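You operate a simulated robot arm through the tools that you are given. There is no shell and no other tool.

The job below is to be done with a simulated robot arm. You get a single attempt, and the scene is never put back.

Task
Count the purple notes, put them back and clear the display.
Fine: at counter 24, on the small note counter; leave the machine on.

The check looks at the end state, three seconds after you hand in, the way a careful person would. Anything else that was tipped, shoved, dropped, spilled or broken makes it a failure.

Robot
A 7-joint arm with a fingered hand, fixed in place. Base frame: the origin is on the floor under the middle of its stand, x ahead of it, y to its left, z up. Readings come in mm, degrees, newtons and seconds.
It reaches about 1164 mm from its shoulder. Its first joint turns from -166.0 to 166.0 degrees. Payload 4.7 kg.
The TCP is the grasp point between the finger pads, 36 mm short of the fingertips. In the tool frame z runs along the fingers and y along their closing line. The gripper opens to 120 mm; its body begins 42 mm behind the TCP. The gripper is a hand of 5 fingers: y runs from the thumb to the fingers, the wrist lies at [-18, -122, -210] in the tool frame, and closing takes about 1.5 s.
Orientation is that of the tool frame in the base frame, as a unit quaternion [x, y, z, w]. With the fingers straight down and the wrist toward the robot, the tool's x, y and z point along [0, 1, 0], [1, 0, 0] and [0, 0, -1] of the base frame.

Tools
- The arm moves only by the tool send_rows. Its argument "steps" is a list of rows, each a list of 6 numbers: the turn, a rotation vector about the tool's x, y, z in units of 6 degrees (1.0 is 6 degrees), then the shift along the tool's x, y, z in units of 20 mm (1.0 is 20 mm). In form: [[ax, ay, az, tx, ty, tz], ...]. A call has 1 to 20 rows; each row shifts and turns the commanded pose from where the row before left it, along the tool's axes as they then stand. "gripper" is the opening, from 0 (shut) to 1 (fully open), set as the call begins (left out, the last holds). A call with a number of a shift or a turn outside -1 to 1 is refused whole. A row lasts 0.2 s, in which the tool goes at most 50 mm and 8.6 degrees; a call with a longer step from one row to the next is refused whole, and so is a gripper value outside its range. A pose out of reach is approached as far as the arm can. The call stops where the force on the tool passes 40 N (or 10 N more than at its start, if that is more) or the arm is blocked; 0.2 s more then pass. The fingers move at their own pace (about 45 mm/s each) and stop on an object; they squeeze with about 27 N. The grip force told is the motor's: it shows also when the fingers shut on nothing. Time passes only in rows, and 0.2 s behind the last, so rows that do not move let the fingers close. It gives the time, the measured TCP pose, the force on the tool (base axes), the opening and the grip force at its end, in the units of the frame above (readings bear some noise), with the torque about the TCP (base axes, N m) and any sound that the robot's microphone picked up.
- Cameras (640 x 400 px; columns grow to the right, rows downward): "scene" is fixed at [405.3, 647.1, 1405.8]; the picture's right is [-0.98, -0.19, 0.00], its down [-0.17, 0.89, -0.41] and it looks along [0.08, -0.40, -0.91] (base axes); focal length 214 px, centre (320, 200). "wrist" rides on the gripper at [73, -91, -143] in the tool frame; the picture's right is [-0.80, 0.28, -0.53], its down [-0.53, -0.73, 0.42] and it looks along [-0.27, 0.62, 0.74] (tool axes); focal length 234 px, centre (320, 200). There is no depth. A picture from a camera that has moved, and an enlarged one, comes with that camera's place and axes in the base frame and with its lens. The place of the scene camera against the robot may be out by one fixed shift of up to 18 mm in any direction.
- grab_frame(camera): a new picture of that camera. The clock stands still meanwhile.
- curl_fingers(index, middle, ring, little, thumb_bend, thumb_turn): sets how far each is bent, from 0 (flat) to 1 (curled in); at 0.3 the hand is open as for a grip, at 0.7 the pads meet at the TCP. One left out holds its place. A second passes; each finger stops where it meets its share of the squeeze, and holds until it gets a number again. A gripper value or a shape takes the hand back. It gives what a move gives, with no picture; readings hold the bend of each and the force on index, middle, ring, little, thumb and palm. thumb_turn goes from beside the hand (0) to across from the fingers (1), as for a grip.
- grasp_type(shape): the hand has 5 fingers and takes this shape, open, in about a second: jaw (thumb against the fingers, like two jaws); tri (thumb and two fingers); tip (a fingertip pinch); poke (one finger out to press); point (the index stretched); flat (the hand flat); cup (the hand cupped); fist (a fist). The gripper value then closes the fingers along that shape, each until it touches; the sizes above hold for jaw. It gives what a move gives, with no picture.
- close_up(camera, box): a new picture of the part [left, top, right, bottom] of that camera's present view, enlarged. The clock stands still meanwhile.
- job_done(): hands the job in; it is judged then, once.

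Places have to be worked out from the pictures, the camera data and where the tool is seen. Open the gripper and draw the arm clear of the work before you hand the job in, unless the task says otherwise.

The tools are called as a command line: name --pt "numbers of a row" for each row, then --argument value for the rest, lists and objects as JSON in quotes. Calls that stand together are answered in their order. send_rows: Moves the arm, as the interface text tells. Its arguments: {"type":"object","properties":{"steps":{"type":"array","items":{"type":"array","items":{"type":"number"}}},"gripper":{"type":"number"}},"required":["steps"]} The other tools are called the same way: grasp_type (shape) gives the hand a shape; curl_fingers (index, middle, ring, little, thumb_bend, thumb_turn) moves the fingers one by one; grab_frame (camera) takes a picture; close_up (camera, box) takes an enlarged picture of a part of a camera's view; job_done () hands the job in.

At the start:

```text
time: 0.0
ee_pos: [349.1, 441.1, 1159.0]
ee_rot: [0.707, 0.707, 0.0, 0.0]
ft_force: [0.3, -0.1, 0.4]
ft_torque: [0.01, 0.01, 0.01]
width: 119.7
grasp_force: 0.0
shape: jaw
bend: [0.3, 0.3, 0.3, 0.3, 0.3, 0.98]
finger forces: [0.1, 0.1, 0.0, 0.0, 0.0, 0.0]
```

scene: 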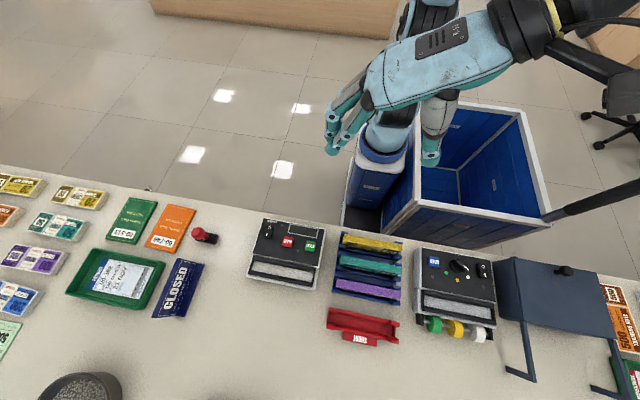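
wrist: 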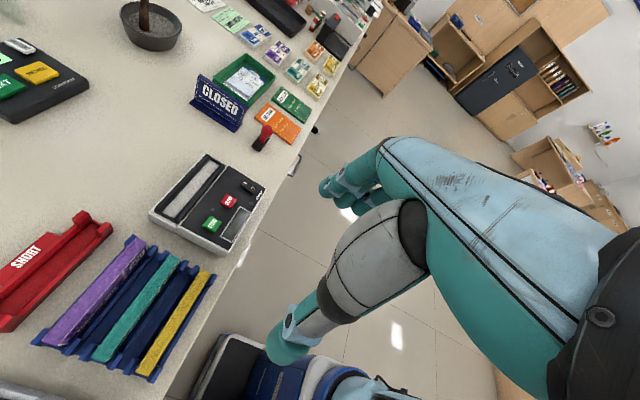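

I'll start by looking closely at the machines and the notes to see which one is which.

close_up --camera "scene" --box '[230, 200, 420, 350]'

close_up --camera "scene" --box '[320, 220, 520, 360]'

close_up --camera "scene" --box '[0, 160, 230, 360]'

close_up --camera "wrist" --box '[0, 130, 300, 390]'

```text
2.67 times, centred on (325, 275) of scene
camera zoom: at [405.3, 647.1, 1405.8], right [-0.98, -0.19, 0.0], down [-0.17, 0.89, -0.41], along [0.08, -0.4, -0.91], focal length 572 px, centre (307, 0)
```

zoom: 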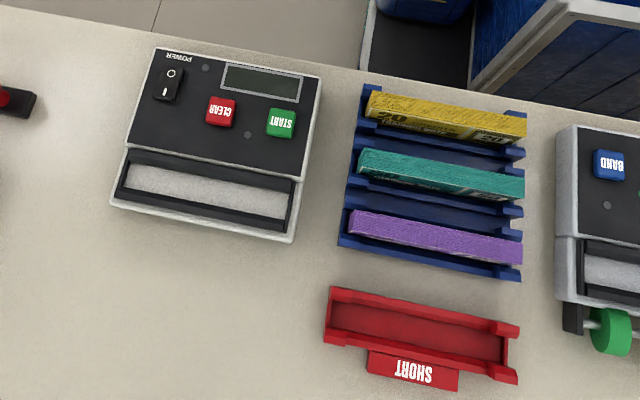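

```text
2.86 times, centred on (420, 290) of scene
camera zoom: at [405.3, 647.1, 1405.8], right [-0.98, -0.19, 0.0], down [-0.17, 0.89, -0.41], along [0.08, -0.4, -0.91], focal length 613 px, centre (34, -57)
```

zoom: 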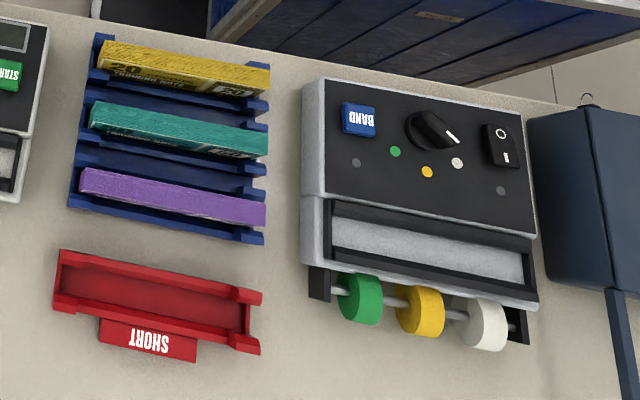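

```text
2.00 times, centred on (115, 260) of scene
camera zoom: at [405.3, 647.1, 1405.8], right [-0.98, -0.19, 0.0], down [-0.17, 0.89, -0.41], along [0.08, -0.4, -0.91], focal length 429 px, centre (730, 80)
```

zoom: 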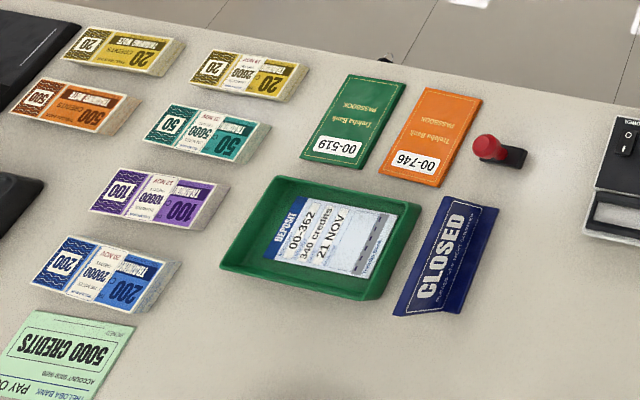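

```text
1.54 times, centred on (150, 260) of wrist
camera zoom: at [258.2, 514.9, 1301.7], right [0.28, -0.8, 0.53], down [-0.73, -0.53, -0.42], along [0.62, -0.27, -0.74], focal length 360 px, centre (582, 108)
```

zoom: 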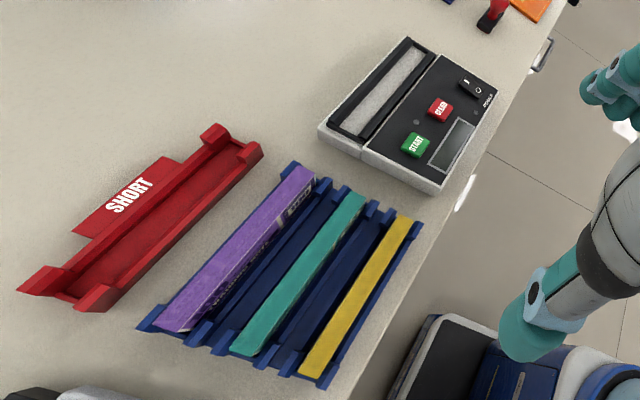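

The purple notes stand on edge in the blue rack. The small counter next to it has POWER, CLEAR and START, and its display is blank, so it is probably off. I turn the hand about its own axis so that it closes along base y, across the bundle.

send_rows --pt "0 0 -1 0 0 0" --pt "0 0 -1 0 0 0" --pt "0 0 -1 0 0 0" --pt "0 0 -1 0 0 0" --pt "0 0 -1 0 0 0" --pt "0 0 -1 0 0 0" --pt "0 0 -1 0 0 0" --pt "0 0 -1 0 0 0" --pt "0 0 -1 0 0 0" --pt "0 0 -1 0 0 0" --pt "0 0 -1 0 0 0" --pt "0 0 -1 0 0 0" --pt "0 0 -1 0 0 0" --pt "0 0 -1 0 0 0" --pt "0 0 -1 0 0 0"

```text
time: 3.2
ee_pos: [350.2, 442.2, 1158.2]
ee_rot: [-0.001, 1.0, 0.0, 0.0]
ft_force: [-0.5, 0.3, -0.3]
ft_torque: [0.03, -0.01, 0.02]
width: 119.7
grasp_force: 0.1
shape: jaw
bend: [0.3, 0.3, 0.3, 0.3, 0.3, 0.98]
finger forces: [0.0, 0.0, 0.0, 0.0, 0.1, 0.0]
```

The hand now points straight down with its closing line along +y. I take pictures from both cameras.

grab_frame --camera "wrist"

grab_frame --camera "scene"

```text
taken
camera wrist: at [277.0, 350.9, 1301.3], right [0.8, 0.28, 0.53], down [0.53, -0.73, -0.42], along [0.27, 0.62, -0.74], focal length 234 px, centre (320, 200)
```

wrist: 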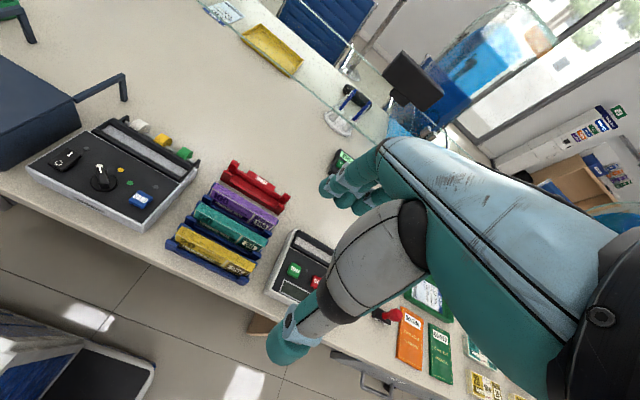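

```text
taken
```

scene: 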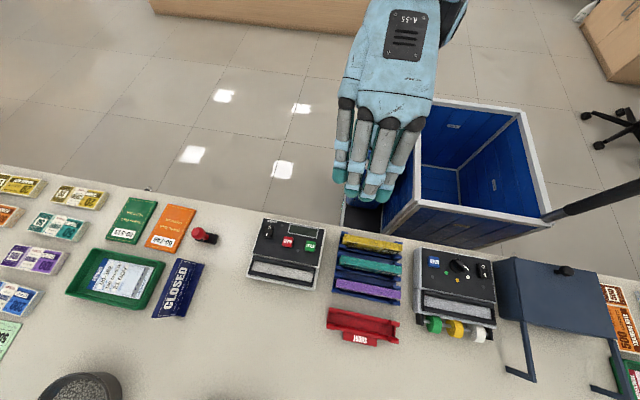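

close_up --camera "wrist" --box '[150, 140, 350, 310]'

close_up --camera "scene" --box '[320, 220, 410, 350]'

close_up --camera "scene" --box '[240, 210, 330, 300]'

```text
2.35 times, centred on (250, 225) of wrist
camera zoom: at [277.0, 350.9, 1301.3], right [0.8, 0.28, 0.53], down [0.53, -0.73, -0.42], along [0.27, 0.62, -0.74], focal length 551 px, centre (485, 141)
```

zoom: 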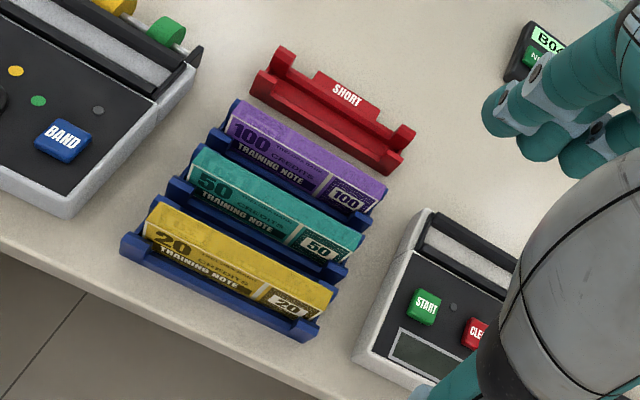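

```text
3.08 times, centred on (365, 285) of scene
camera zoom: at [405.3, 647.1, 1405.8], right [-0.98, -0.19, 0.0], down [-0.17, 0.89, -0.41], along [0.08, -0.4, -0.91], focal length 660 px, centre (182, -62)
```

zoom: 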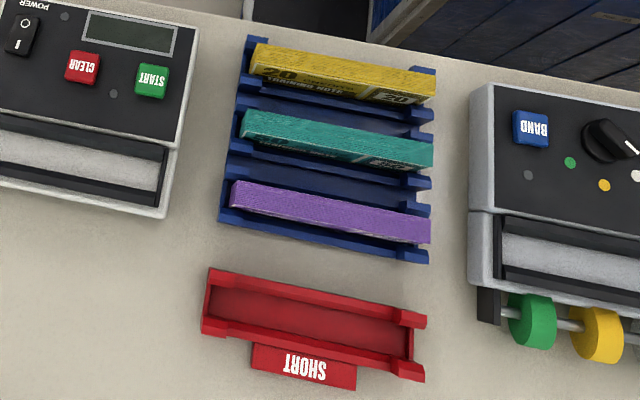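

```text
4.44 times, centred on (285, 255) of scene
camera zoom: at [405.3, 647.1, 1405.8], right [-0.98, -0.19, 0.0], down [-0.17, 0.89, -0.41], along [0.08, -0.4, -0.91], focal length 953 px, centre (476, -44)
```

zoom: 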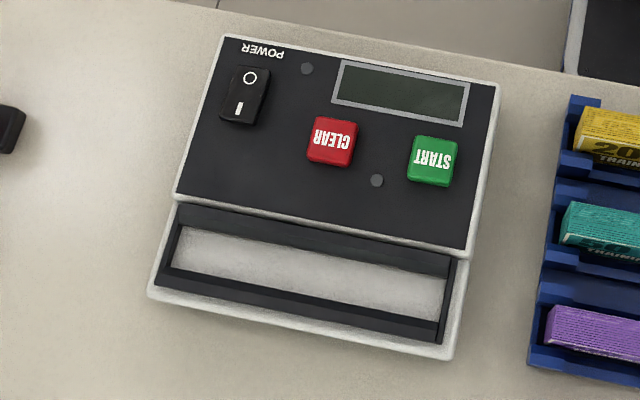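

Each bundle sits in a rack with blue end posts and is free to grip in its middle. I lower the arm and move it a little toward the robot, so the wrist camera looks at the rack from closer.

send_rows --pt "0 0 0 0.375 -0.27 0.99" --pt "0 0 0 0.375 -0.27 0.99" --pt "0 0 0 0.375 -0.27 0.99" --pt "0 0 0 0.375 -0.27 0.99" --pt "0 0 0 0.375 -0.27 0.99" --pt "0 0 0 0.375 -0.27 0.99" --pt "0 0 0 0.375 -0.27 0.99" --pt "0 0 0 0.375 -0.27 0.99"

grab_frame --camera "wrist"

```text
time: 5.0
ee_pos: [288.9, 398.7, 1000.3]
ee_rot: [0.0, 1.0, 0.001, 0.0]
ft_force: [0.2, -0.4, -0.9]
ft_torque: [0.0, 0.02, -0.01]
width: 119.5
grasp_force: 0.0
shape: jaw
bend: [0.3, 0.3, 0.3, 0.3, 0.3, 0.98]
finger forces: [0.0, 0.1, 0.1, 0.0, 0.0, 0.1]
```

```text
taken
camera wrist: at [216.3, 307.7, 1143.4], right [0.8, 0.28, 0.53], down [0.53, -0.73, -0.42], along [0.27, 0.62, -0.74], focal length 234 px, centre (320, 200)
```

wrist: 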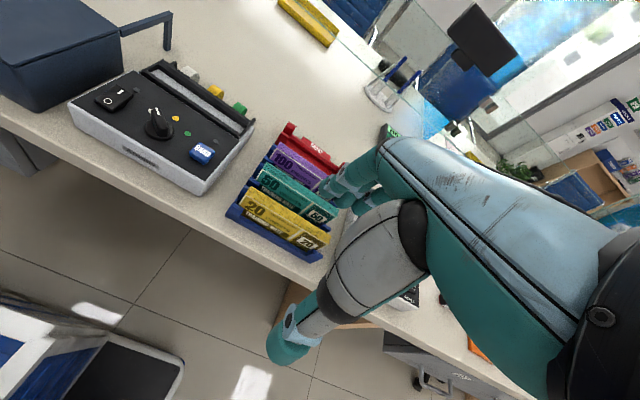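

close_up --camera "wrist" --box '[210, 110, 350, 270]'

```text
2.50 times, centred on (280, 190) of wrist
camera zoom: at [216.3, 307.7, 1143.4], right [0.8, 0.28, 0.53], down [0.53, -0.73, -0.42], along [0.27, 0.62, -0.74], focal length 585 px, centre (420, 225)
```

zoom: 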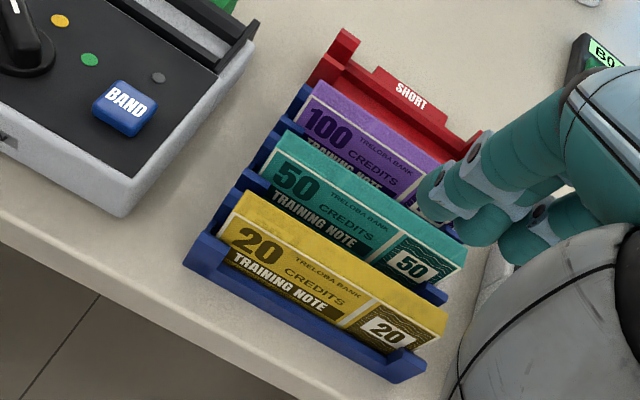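

Comparing the views, the purple bundle's top is near (292, 603, 828) and is about 160 mm long along x. The counter's hopper is a slot running the same way, near (516, 606). I move +x to look at the counter and its power switch.

send_rows --pt "0 0 0 -1 0 0" --pt "0 0 0 -1 0 0" --pt "0 0 0 -1 0 0" --pt "0 0 0 -1 0 0" --pt "0 0 0 -1 0 0" --pt "0 0 0 -1 0 0" --pt "0 0 0 -1 0 0" --pt "0 0 0 -1 0 0"

grab_frame --camera "wrist"

close_up --camera "wrist" --box '[100, 80, 370, 280]'

```text
time: 6.8
ee_pos: [449.3, 400.0, 1000.0]
ee_rot: [0.0, 1.0, 0.0, 0.0]
ft_force: [-0.3, 0.1, 0.1]
ft_torque: [-0.04, 0.01, 0.02]
width: 119.5
grasp_force: 0.0
shape: jaw
bend: [0.3, 0.3, 0.3, 0.3, 0.3, 0.98]
finger forces: [0.0, 0.1, 0.0, 0.0, 0.0, 0.0]
```

```text
taken
camera wrist: at [376.6, 307.7, 1143.0], right [0.8, 0.28, 0.53], down [0.53, -0.73, -0.42], along [0.27, 0.62, -0.74], focal length 234 px, centre (320, 200)
```

wrist: 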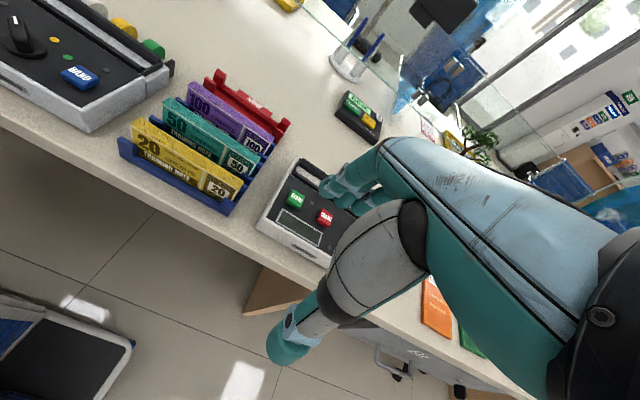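

```text
2.00 times, centred on (235, 180) of wrist
camera zoom: at [376.6, 307.7, 1143.0], right [0.8, 0.28, 0.53], down [0.53, -0.73, -0.42], along [0.27, 0.62, -0.74], focal length 468 px, centre (490, 240)
```

zoom: 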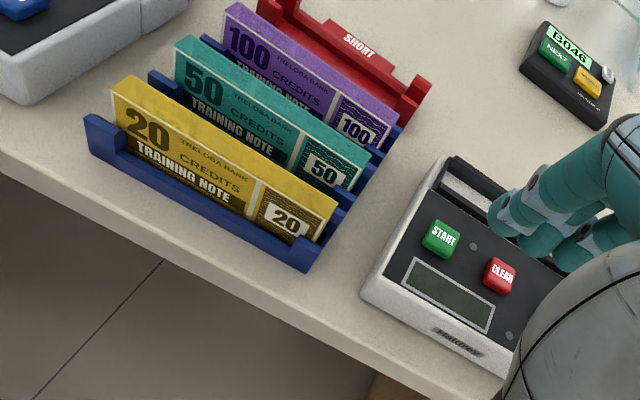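

Two wrist views together put the purple bundle's robot-side face at y≈605, its top at z≈836 and its x range at 214–368. START is near (446, 534, 838). I move further +x so the whole counter panel is clear of the hand.

send_rows --pt "0 0 0 -1 0.2 0" --pt "0 0 0 -1 0.2 0" --pt "0 0 0 -1 0.2 0" --pt "0 0 0 -1 0.2 0" --pt "0 0 0 -1 0.2 0" --pt "0 0 0 -1 0.2 0" --pt "0 0 0 -1 0.2 0"

grab_frame --camera "wrist"

close_up --camera "wrist" --box '[130, 60, 340, 260]'

```text
time: 8.4
ee_pos: [588.4, 427.1, 999.9]
ee_rot: [-0.001, 1.0, -0.001, 0.001]
ft_force: [-0.8, 0.0, -0.2]
ft_torque: [-0.02, -0.01, 0.03]
width: 119.6
grasp_force: 0.0
shape: jaw
bend: [0.3, 0.3, 0.3, 0.3, 0.3, 0.98]
finger forces: [0.0, 0.0, 0.0, 0.0, 0.0, 0.1]
```

```text
taken
camera wrist: at [516.7, 335.5, 1143.4], right [0.8, 0.28, 0.53], down [0.53, -0.73, -0.42], along [0.27, 0.62, -0.74], focal length 234 px, centre (320, 200)
```

wrist: 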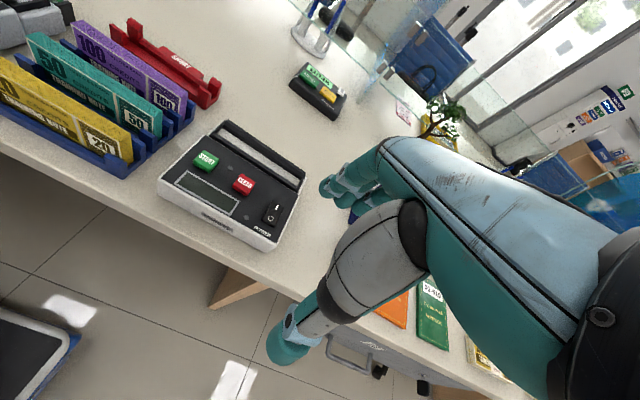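

```text
2.00 times, centred on (235, 160) of wrist
camera zoom: at [516.7, 335.5, 1143.4], right [0.8, 0.28, 0.53], down [0.53, -0.73, -0.42], along [0.27, 0.62, -0.74], focal length 468 px, centre (490, 280)
```

zoom: 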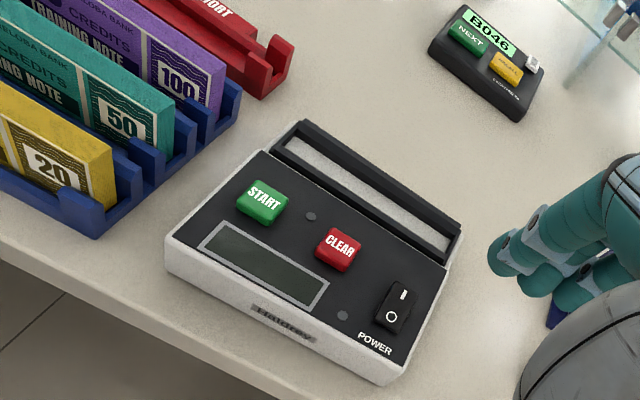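

close_up --camera "wrist" --box '[200, 110, 310, 200]'

close_up --camera "wrist" --box '[240, 180, 310, 250]'

```text
4.44 times, centred on (255, 155) of wrist
camera zoom: at [516.7, 335.5, 1143.4], right [0.8, 0.28, 0.53], down [0.53, -0.73, -0.42], along [0.27, 0.62, -0.74], focal length 1041 px, centre (609, 400)
```

zoom: 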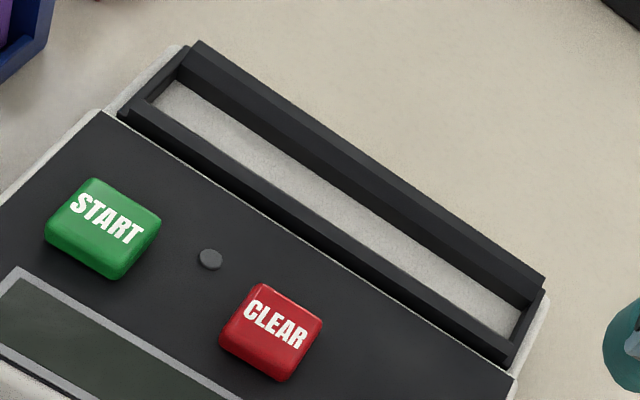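

```text
5.71 times, centred on (275, 215) of wrist
camera zoom: at [516.7, 335.5, 1143.4], right [0.8, 0.28, 0.53], down [0.53, -0.73, -0.42], along [0.27, 0.62, -0.74], focal length 1338 px, centre (577, 114)
```

zoom: 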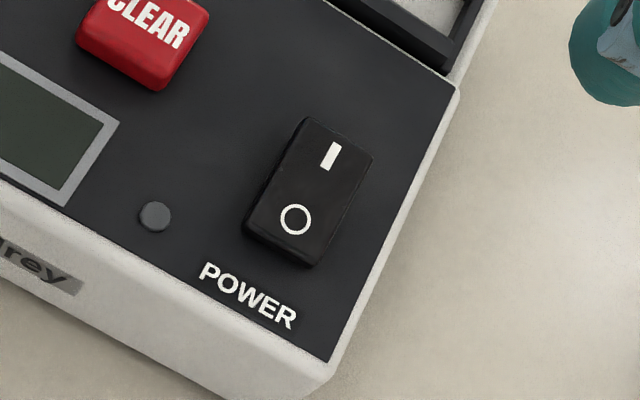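

close_up --camera "scene" --box '[255, 215, 295, 245]'

close_up --camera "scene" --box '[465, 250, 505, 280]'

close_up --camera "wrist" --box '[255, 190, 295, 230]'

```text
13.33 times, centred on (275, 230) of scene
camera zoom: at [405.3, 647.1, 1405.8], right [-0.98, -0.19, 0.0], down [-0.17, 0.89, -0.41], along [0.08, -0.4, -0.91], focal length 2860 px, centre (920, -200)
```

zoom: 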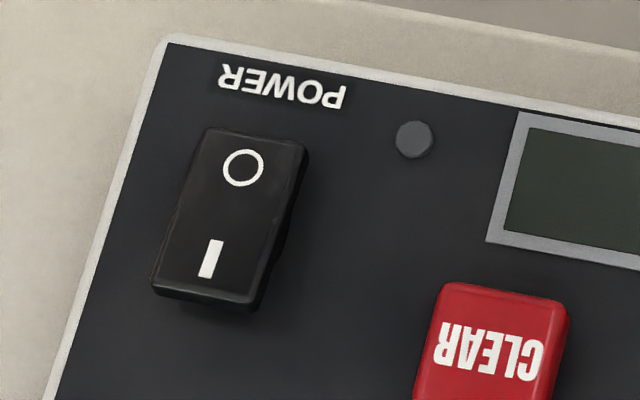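

```text
13.33 times, centred on (485, 265) of scene
camera zoom: at [405.3, 647.1, 1405.8], right [-0.98, -0.19, 0.0], down [-0.17, 0.89, -0.41], along [0.08, -0.4, -0.91], focal length 2860 px, centre (-1880, -667)
```

zoom: 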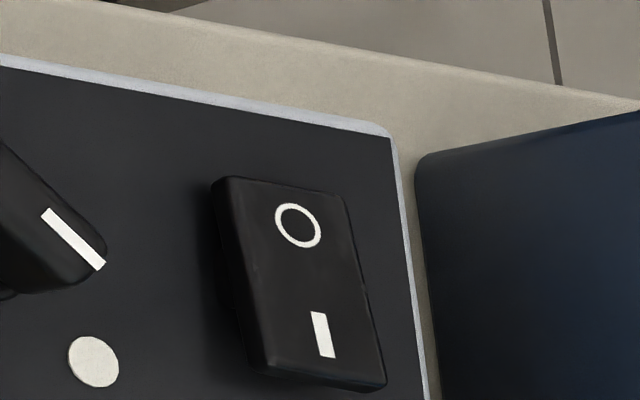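

```text
10.00 times, centred on (275, 210) of wrist
camera zoom: at [516.7, 335.5, 1143.4], right [0.8, 0.28, 0.53], down [0.53, -0.73, -0.42], along [0.27, 0.62, -0.74], focal length 2342 px, centre (770, 100)
```

zoom: 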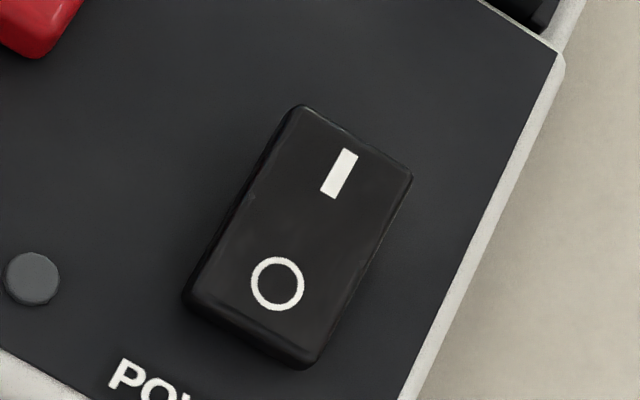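

Both rockers look switched off, with the I end raised, so the power needs pressing on the I end at about (567, 534). I set the hand to poke and look at where the fingertip lies.

grasp_type --shape "poke"

grab_frame --camera "wrist"

grab_frame --camera "scene"

```text
time: 9.3
ee_pos: [589.6, 427.4, 1000.4]
ee_rot: [0.0, 1.0, 0.0, 0.0]
ft_force: [0.7, -0.1, -0.1]
ft_torque: [0.04, -0.02, 0.0]
width: 0.1
grasp_force: 0.1
shape: poke
bend: [0.7, 0.7, 0.99, 0.99, 1.0, 1.0]
finger forces: [0.0, 0.1, 0.0, 0.0, 0.0, 0.0]
```

```text
taken
camera wrist: at [516.5, 335.5, 1143.2], right [0.8, 0.28, 0.53], down [0.53, -0.73, -0.42], along [0.27, 0.62, -0.74], focal length 234 px, centre (320, 200)
```

wrist: 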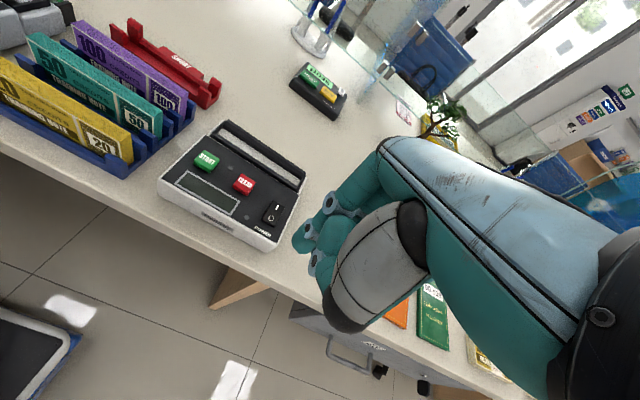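

```text
taken
```

scene: 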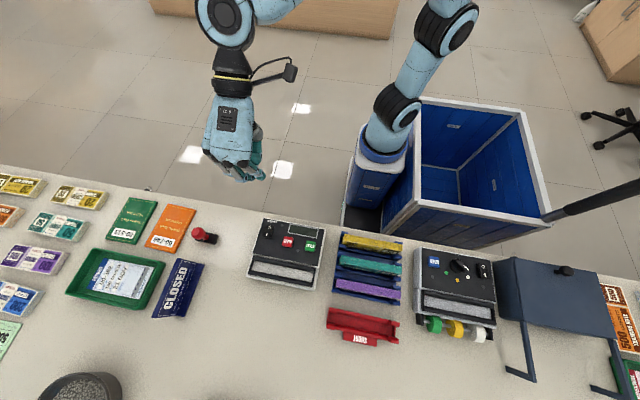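

close_up --camera "wrist" --box '[280, 150, 420, 340]'

close_up --camera "scene" --box '[180, 80, 320, 220]'

```text
2.11 times, centred on (350, 245) of wrist
camera zoom: at [516.5, 335.5, 1143.2], right [0.8, 0.28, 0.53], down [0.53, -0.73, -0.42], along [0.27, 0.62, -0.74], focal length 493 px, centre (257, 105)
```

zoom: 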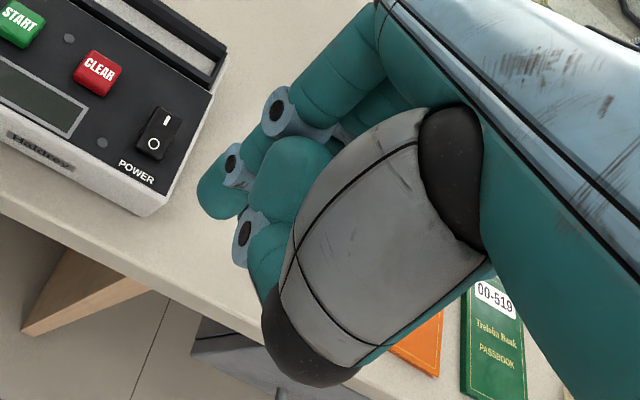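

```text
2.86 times, centred on (250, 150) of scene
camera zoom: at [405.3, 647.1, 1405.8], right [-0.98, -0.19, 0.0], down [-0.17, 0.89, -0.41], along [0.08, -0.4, -0.91], focal length 613 px, centre (520, 343)
```

zoom: 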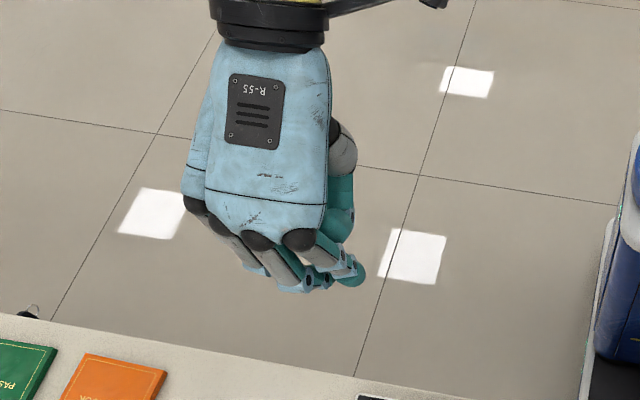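

In poke both index and middle are half out, so I curl the middle finger fully to leave only the index, then look again.

curl_fingers --middle 1.0 --index 0.6

close_up --camera "wrist" --box '[280, 150, 420, 340]'

close_up --camera "scene" --box '[200, 130, 300, 210]'

```text
time: 10.3
ee_pos: [589.5, 426.8, 1001.3]
ee_rot: [-0.001, 1.0, 0.0, 0.0]
ft_force: [-0.4, 0.2, 0.4]
ft_torque: [0.0, -0.02, -0.02]
width: 48.2
grasp_force: 0.1
shape: fingers
bend: [0.6, 1.0, 0.99, 0.99, 1.0, 1.0]
finger forces: [0.0, 0.0, 0.1, 0.0, 0.0, 0.1]
```

```text
2.11 times, centred on (350, 245) of wrist
camera zoom: at [516.6, 335.5, 1143.2], right [0.8, 0.28, 0.53], down [0.53, -0.73, -0.42], along [0.27, 0.62, -0.74], focal length 493 px, centre (257, 105)
```

zoom: 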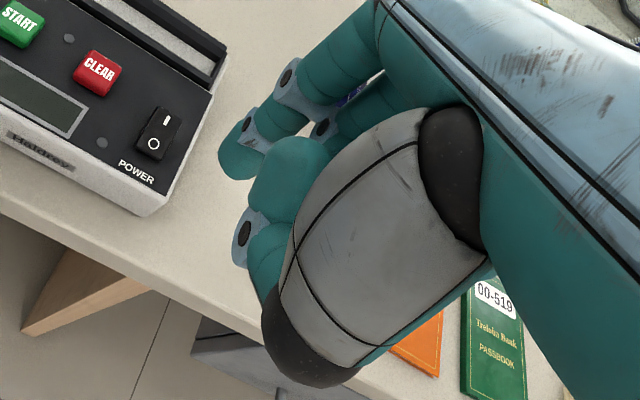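

```text
5.00 times, centred on (250, 170) of scene
camera zoom: at [405.3, 647.1, 1405.8], right [-0.98, -0.19, 0.0], down [-0.17, 0.89, -0.41], along [0.08, -0.4, -0.91], focal length 1072 px, centre (670, 350)
```

zoom: 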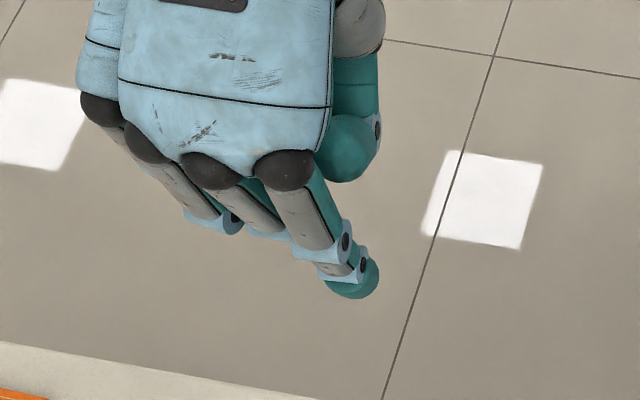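

The index tip now sits alone, about (+3, +23, +41) from the TCP in tool axes. I move it to about 50 mm above the I end of the power switch and check where it is.

send_rows --pt "0 0 0 0.195 0.832 0.712" --pt "0 0 0 0.195 0.832 0.712" --pt "0 0 0 0.195 0.832 0.712" --pt "0 0 0 0.195 0.832 0.712" --pt "0 0 0 0.195 0.832 0.712"

close_up --camera "wrist" --box '[180, 100, 340, 260]'

close_up --camera "scene" --box '[220, 180, 330, 290]'

```text
time: 11.5
ee_pos: [570.2, 509.4, 929.6]
ee_rot: [0.001, 1.0, -0.001, 0.0]
ft_force: [0.1, 0.2, 1.1]
ft_torque: [-0.01, 0.0, -0.01]
width: 48.2
grasp_force: 0.0
shape: fingers
bend: [0.6, 1.0, 0.99, 0.99, 1.0, 1.0]
finger forces: [0.0, 0.0, 0.1, 0.0, 0.1, 0.0]
```

```text
2.50 times, centred on (260, 180) of wrist
camera zoom: at [497.1, 418.3, 1072.4], right [0.8, 0.28, 0.53], down [0.53, -0.73, -0.42], along [0.27, 0.62, -0.74], focal length 585 px, centre (470, 250)
```

zoom: 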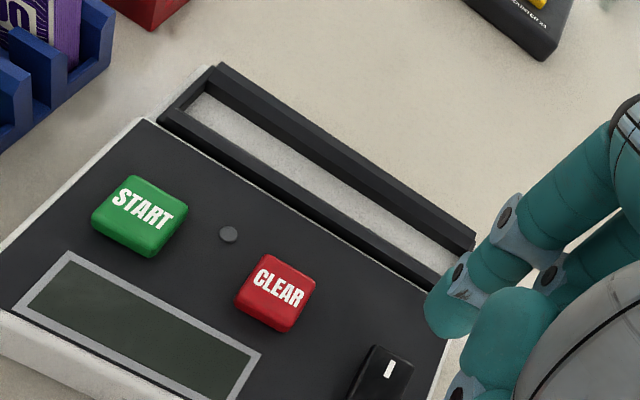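

```text
3.64 times, centred on (275, 235) of scene
camera zoom: at [405.3, 647.1, 1405.8], right [-0.98, -0.19, 0.0], down [-0.17, 0.89, -0.41], along [0.08, -0.4, -0.91], focal length 780 px, centre (484, 73)
```

zoom: 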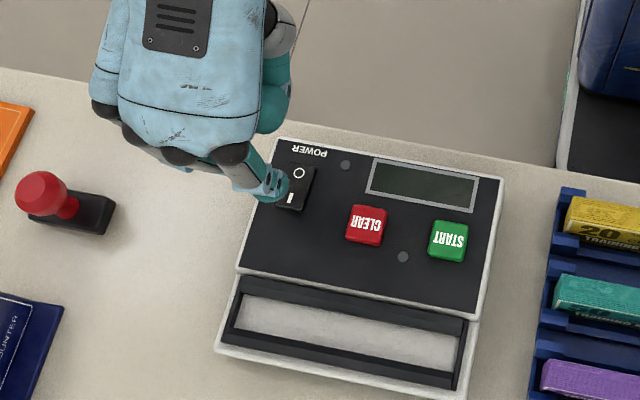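

The projected tip position matches in both pictures, and straight down it lands on the I end. I shift 3 mm back and lower to just above contact.

send_rows --pt "0 0 0 0 -0.15 0.5" --pt "0 0 0 0 0 0.5" --pt "0 0 0 0 0 0.5" --pt "0 0 0 0 0 0.4" --pt "0 0 0 0 0 0.1" --pt "0 0 0 0 0 0.1"

close_up --camera "scene" --box '[220, 180, 330, 290]'

close_up --camera "wrist" --box '[250, 150, 390, 290]'

```text
time: 12.9
ee_pos: [570.9, 506.9, 887.0]
ee_rot: [0.001, 1.0, 0.0, 0.0]
ft_force: [0.2, 0.4, -0.4]
ft_torque: [-0.01, 0.02, -0.01]
width: 48.1
grasp_force: 0.0
shape: fingers
bend: [0.6, 1.0, 0.99, 0.99, 1.0, 1.0]
finger forces: [0.1, 0.1, 0.0, 0.0, 0.0, 0.0]
```

```text
3.64 times, centred on (275, 235) of scene
camera zoom: at [405.3, 647.1, 1405.8], right [-0.98, -0.19, 0.0], down [-0.17, 0.89, -0.41], along [0.08, -0.4, -0.91], focal length 780 px, centre (484, 73)
```

zoom: 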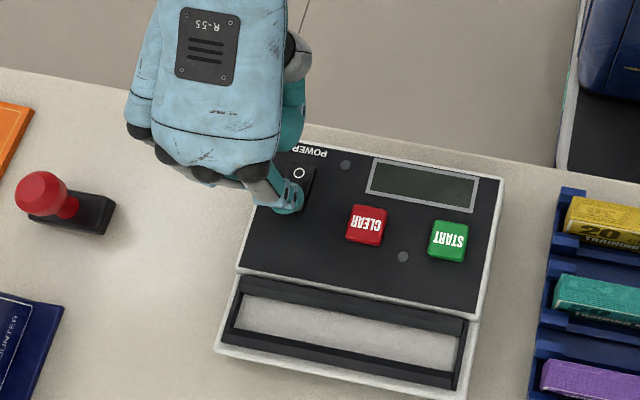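

```text
2.86 times, centred on (320, 220) of wrist
camera zoom: at [497.4, 415.2, 1029.8], right [0.8, 0.28, 0.53], down [0.53, -0.73, -0.42], along [0.27, 0.62, -0.74], focal length 669 px, centre (320, 143)
```

zoom: 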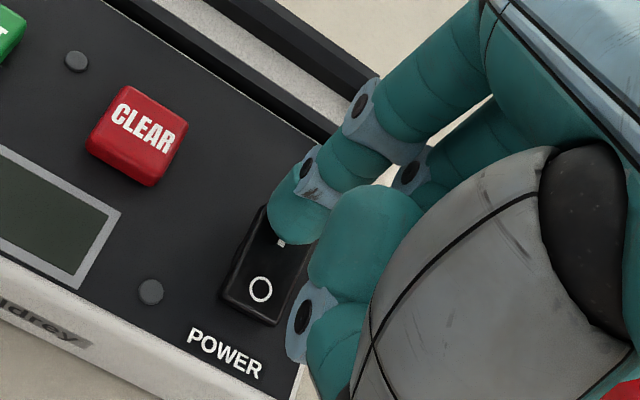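

The fingertip is right over the I end, with no contact yet. I press down in small steps.

send_rows --pt "0 0 0 0 0 0.1" --pt "0 0 0 0 0 0.1" --pt "0 0 0 0 0 0.1" --pt "0 0 0 0 0 0.1"

```text
time: 13.9
ee_pos: [570.1, 506.6, 880.4]
ee_rot: [0.001, 1.0, 0.0, 0.0]
ft_force: [-0.9, -0.2, 2.8]
ft_torque: [0.07, 0.11, -0.03]
width: 48.1
grasp_force: 1.1
shape: fingers
bend: [0.6, 1.0, 0.99, 0.99, 1.0, 1.0]
finger forces: [2.8, 0.0, 0.0, 0.1, 0.0, 0.1]
```

The index has just touched (2.8 N). I keep pressing in small steps.

send_rows --pt "0 0 0 0 0 0.1" --pt "0 0 0 0 0 0.1"

close_up --camera "scene" --box '[240, 200, 330, 290]'

```text
time: 14.5
ee_pos: [569.6, 507.6, 880.2]
ee_rot: [0.0, 1.0, 0.002, 0.001]
ft_force: [-1.2, 1.7, 27.7]
ft_torque: [0.78, 0.4, 0.0]
width: 47.7
grasp_force: 13.7
shape: fingers
bend: [0.6, 1.0, 0.99, 0.99, 1.0, 1.0]
finger forces: [27.2, 0.0, 0.0, 0.1, 0.0, 0.1]
```

```text
4.44 times, centred on (285, 245) of scene
camera zoom: at [405.3, 647.1, 1405.8], right [-0.98, -0.19, 0.0], down [-0.17, 0.89, -0.41], along [0.08, -0.4, -0.91], focal length 953 px, centre (476, 0)
```

zoom: 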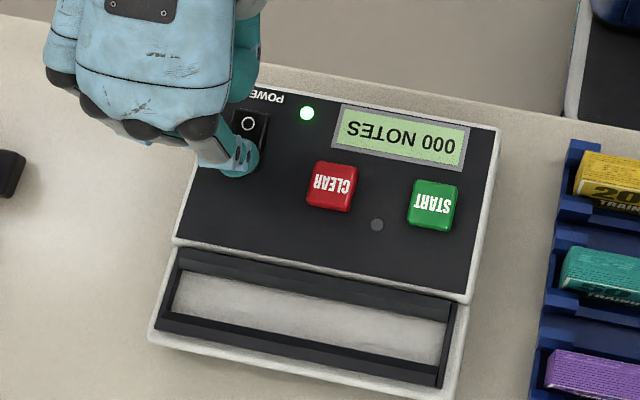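

The machine is on: its light is green and the display reads "000 NOTES". I raise the finger straight up and then move toward the rack.

send_rows --pt "0 0 0 0 0 -0.5" --pt "0 0 0 0 0 -1" --pt "0 0 0 0 0 -1" --pt "0 0 0 0 0 -1" --pt "0 0 0 0 0 -0.5" --pt "0 0 0 1 -0.15 0" --pt "0 0 0 1 -0.15 0" --pt "0 0 0 1 -0.15 0" --pt "0 0 0 1 -0.15 0" --pt "0 0 0 1 -0.15 0" --pt "0 0 0 1 -0.15 0" --pt "0 0 0 1 -0.15 0" --pt "0 0 0 1 -0.15 0" --pt "0 0 0 0.5 -0.15 0"

grasp_type --shape "jaw"

grab_frame --camera "wrist"

close_up --camera "wrist" --box '[150, 80, 330, 240]'

close_up --camera "scene" --box '[240, 200, 330, 290]'

```text
time: 17.5
ee_pos: [400.1, 478.9, 954.6]
ee_rot: [0.0, 1.0, 0.001, 0.0]
ft_force: [0.8, 0.1, -0.6]
ft_torque: [-0.01, 0.02, 0.02]
width: 48.0
grasp_force: 0.1
shape: fingers
bend: [0.6, 1.0, 0.99, 0.99, 1.0, 1.0]
finger forces: [0.1, 0.0, 0.0, 0.0, 0.0, 0.0]
```

```text
time: 18.4
ee_pos: [399.5, 480.2, 956.0]
ee_rot: [0.0, 1.0, 0.0, 0.001]
ft_force: [0.4, -0.4, 0.0]
ft_torque: [-0.02, -0.02, 0.01]
width: 119.7
grasp_force: 0.0
shape: jaw
bend: [0.3, 0.3, 0.3, 0.3, 0.3, 0.98]
finger forces: [0.1, 0.0, 0.1, 0.0, 0.1, 0.1]
```

```text
taken
camera wrist: at [327.6, 388.3, 1098.3], right [0.8, 0.28, 0.53], down [0.53, -0.73, -0.42], along [0.27, 0.62, -0.74], focal length 234 px, centre (320, 200)
```

wrist: 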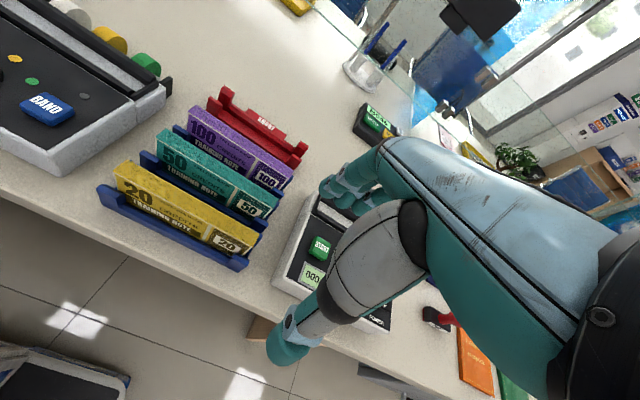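

```text
2.50 times, centred on (240, 160) of wrist
camera zoom: at [327.6, 388.3, 1098.3], right [0.8, 0.28, 0.53], down [0.53, -0.73, -0.42], along [0.27, 0.62, -0.74], focal length 585 px, centre (520, 300)
```

zoom: 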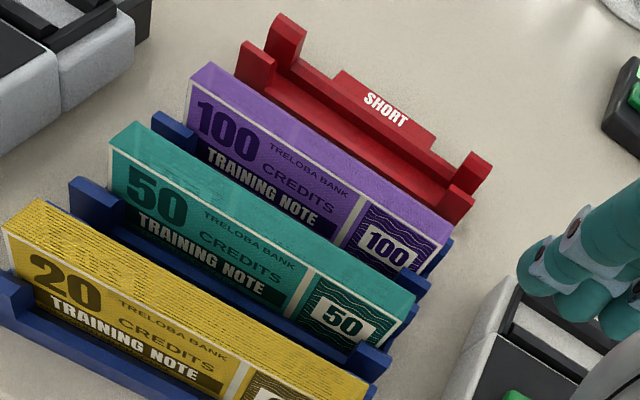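

```text
4.44 times, centred on (285, 245) of scene
camera zoom: at [405.3, 647.1, 1405.8], right [-0.98, -0.19, 0.0], down [-0.17, 0.89, -0.41], along [0.08, -0.4, -0.91], focal length 953 px, centre (476, 0)
```

zoom: 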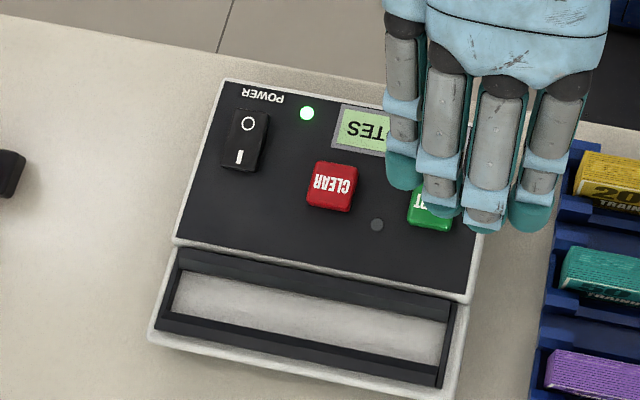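

The small counter stays on. Next I zoom tightly on the purple bundle from the scene camera and the wrist, to place its centre line well.

close_up --camera "scene" --box '[325, 255, 405, 315]'

close_up --camera "wrist" --box '[180, 90, 300, 200]'

```text
6.67 times, centred on (365, 285) of scene
camera zoom: at [405.3, 647.1, 1405.8], right [-0.98, -0.19, 0.0], down [-0.17, 0.89, -0.41], along [0.08, -0.4, -0.91], focal length 1430 px, centre (20, -367)
```

zoom: 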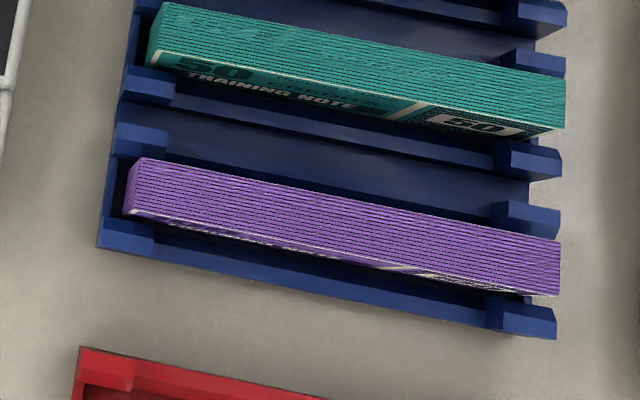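

```text
3.64 times, centred on (240, 145) of wrist
camera zoom: at [327.6, 388.3, 1098.3], right [0.8, 0.28, 0.53], down [0.53, -0.73, -0.42], along [0.27, 0.62, -0.74], focal length 852 px, centre (611, 400)
```

zoom: 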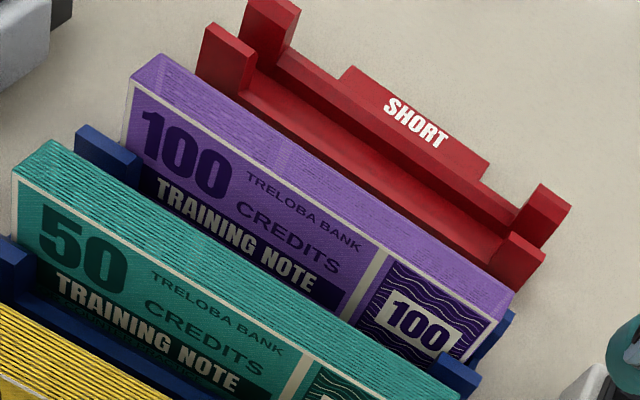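

Judging from both cameras, the bundle's centre is near (287, 614), about 19 mm thick, with its top near z 836. I narrow the jaw to about 48 mm and hover over it with the tips about 28 mm above its top.

send_rows --pt "0 0 0 0.684 0.836 0.35" --pt "0 0 0 0.684 0.836 0.35" --pt "0 0 0 0.684 0.836 0.35" --pt "0 0 0 0.684 0.836 0.35" --pt "0 0 0 0.684 0.836 0.35" --pt "0 0 0 0.684 0.836 0.35" --pt "0 0 0 0.684 0.836 0.35" --pt "0 0 0 0.684 0.836 0.35" --gripper 0.4

close_up --camera "scene" --box '[305, 210, 425, 320]'

grab_frame --camera "wrist"

```text
time: 20.2
ee_pos: [290.4, 613.8, 896.9]
ee_rot: [-0.001, 1.0, 0.0, 0.0]
ft_force: [-0.1, -0.7, 1.0]
ft_torque: [0.03, -0.05, 0.0]
width: 48.1
grasp_force: 0.0
shape: jaw
bend: [0.74, 0.49, 0.46, 0.44, 0.73, 1.0]
finger forces: [0.0, 0.0, 0.1, 0.1, 0.1, 0.0]
```

```text
3.64 times, centred on (365, 265) of scene
camera zoom: at [405.3, 647.1, 1405.8], right [-0.98, -0.19, 0.0], down [-0.17, 0.89, -0.41], along [0.08, -0.4, -0.91], focal length 780 px, centre (156, -36)
```

zoom: 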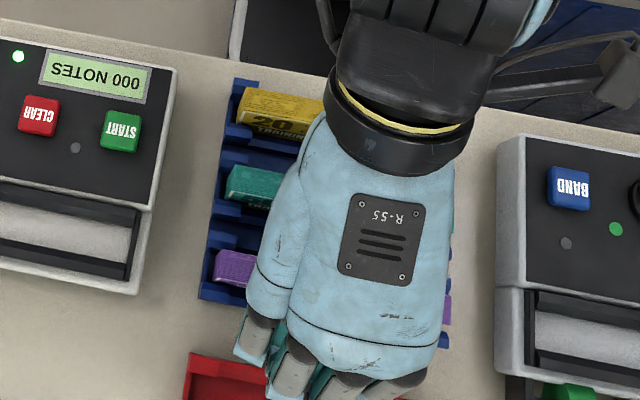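

```text
taken
camera wrist: at [217.4, 522.5, 1041.0], right [0.8, 0.28, 0.53], down [0.53, -0.73, -0.42], along [0.27, 0.62, -0.74], focal length 234 px, centre (320, 200)
```

wrist: 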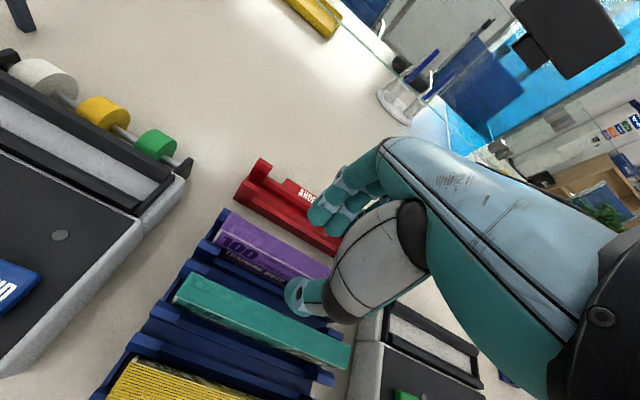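

close_up --camera "wrist" --box '[180, 130, 380, 330]'

close_up --camera "scene" --box '[335, 260, 425, 350]'

```text
2.00 times, centred on (280, 230) of wrist
camera zoom: at [217.4, 522.5, 1041.0], right [0.8, 0.28, 0.53], down [0.53, -0.73, -0.42], along [0.27, 0.62, -0.74], focal length 468 px, centre (400, 140)
```

zoom: 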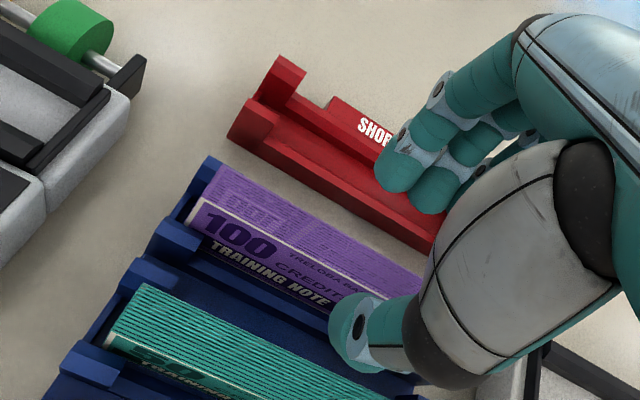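

```text
4.44 times, centred on (380, 305) of scene
camera zoom: at [405.3, 647.1, 1405.8], right [-0.98, -0.19, 0.0], down [-0.17, 0.89, -0.41], along [0.08, -0.4, -0.91], focal length 953 px, centre (53, -267)
```

zoom: 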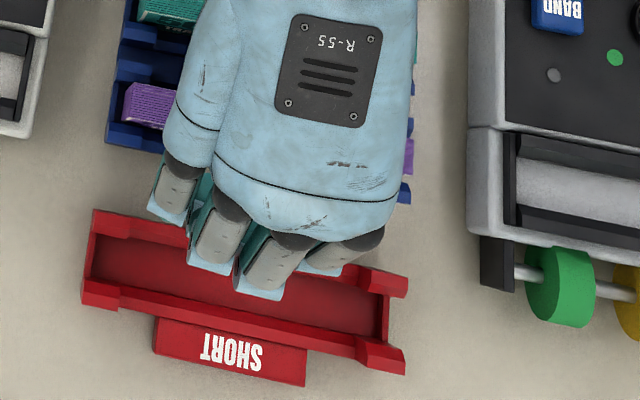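

Thumb and fingertips hang on either side of the bundle, and the close wrist view puts its centre line at y≈611–612. Before gripping, I measure the hopper from the same distance, so I rise and move over to the counter.

send_rows --pt "0 0 0 0 0 -1" --pt "0 0 0 0 0 -0.8" --pt "0 0 0 -1 0 0" --pt "0 0 0 -1 0 0" --pt "0 0 0 -1 0 0" --pt "0 0 0 -1 0 0" --pt "0 0 0 -1 0 0" --pt "0 0 0 -1 0 0" --pt "0 0 0 -1 0 0" --pt "0 0 0 -1 0 0" --pt "0 0 0 -1 0 0" --pt "0 0 0 -1 0 0" --pt "0 0 0 -1 0 0" --pt "0 0 0 -1 0 0" --pt "0 0 0 -1 0 0" --pt "0 0 0 -1 0 0" --pt "0 0 0 -1 0 0"

grab_frame --camera "wrist"

close_up --camera "wrist" --box '[140, 170, 340, 370]'

```text
time: 23.8
ee_pos: [592.4, 614.3, 934.9]
ee_rot: [0.0, 1.0, 0.0, 0.001]
ft_force: [0.1, 0.4, 0.3]
ft_torque: [-0.02, -0.03, 0.01]
width: 48.7
grasp_force: 0.0
shape: jaw
bend: [0.74, 0.49, 0.46, 0.44, 0.73, 1.0]
finger forces: [0.0, 0.0, 0.0, 0.1, 0.1, 0.0]
```

```text
taken
camera wrist: at [518.5, 522.9, 1078.2], right [0.8, 0.28, 0.53], down [0.53, -0.73, -0.42], along [0.27, 0.62, -0.74], focal length 234 px, centre (320, 200)
```

wrist: 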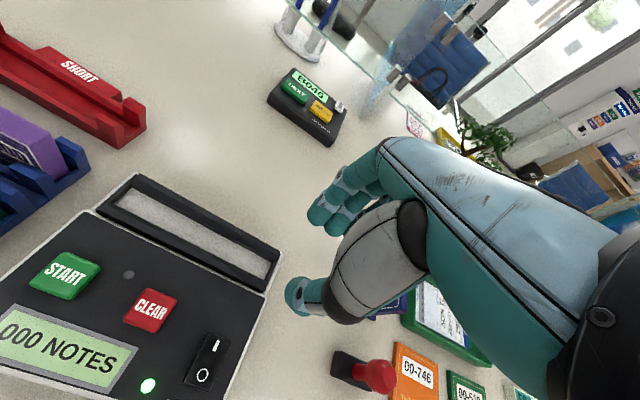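

```text
2.00 times, centred on (240, 270) of wrist
camera zoom: at [518.5, 522.9, 1078.2], right [0.8, 0.28, 0.53], down [0.53, -0.73, -0.42], along [0.27, 0.62, -0.74], focal length 468 px, centre (480, 60)
```

zoom: 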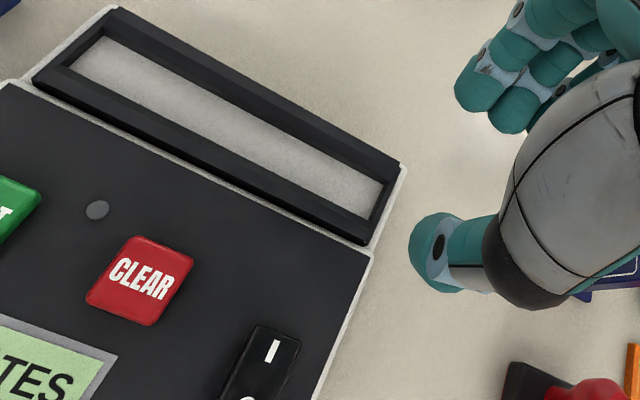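

close_up --camera "wrist" --box '[88, 165, 288, 295]'

```text
3.08 times, centred on (188, 230) of wrist
camera zoom: at [518.5, 522.9, 1078.2], right [0.8, 0.28, 0.53], down [0.53, -0.73, -0.42], along [0.27, 0.62, -0.74], focal length 720 px, centre (726, 108)
```

zoom: 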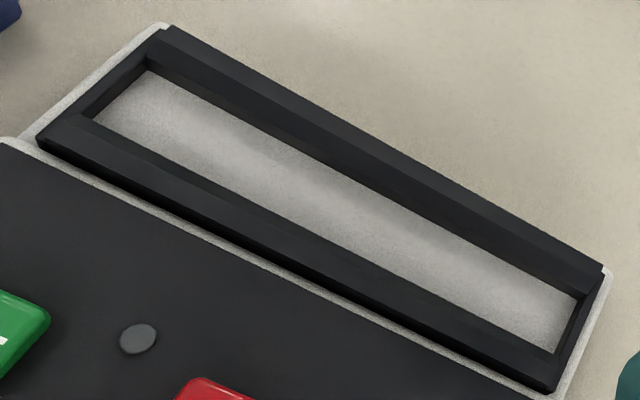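

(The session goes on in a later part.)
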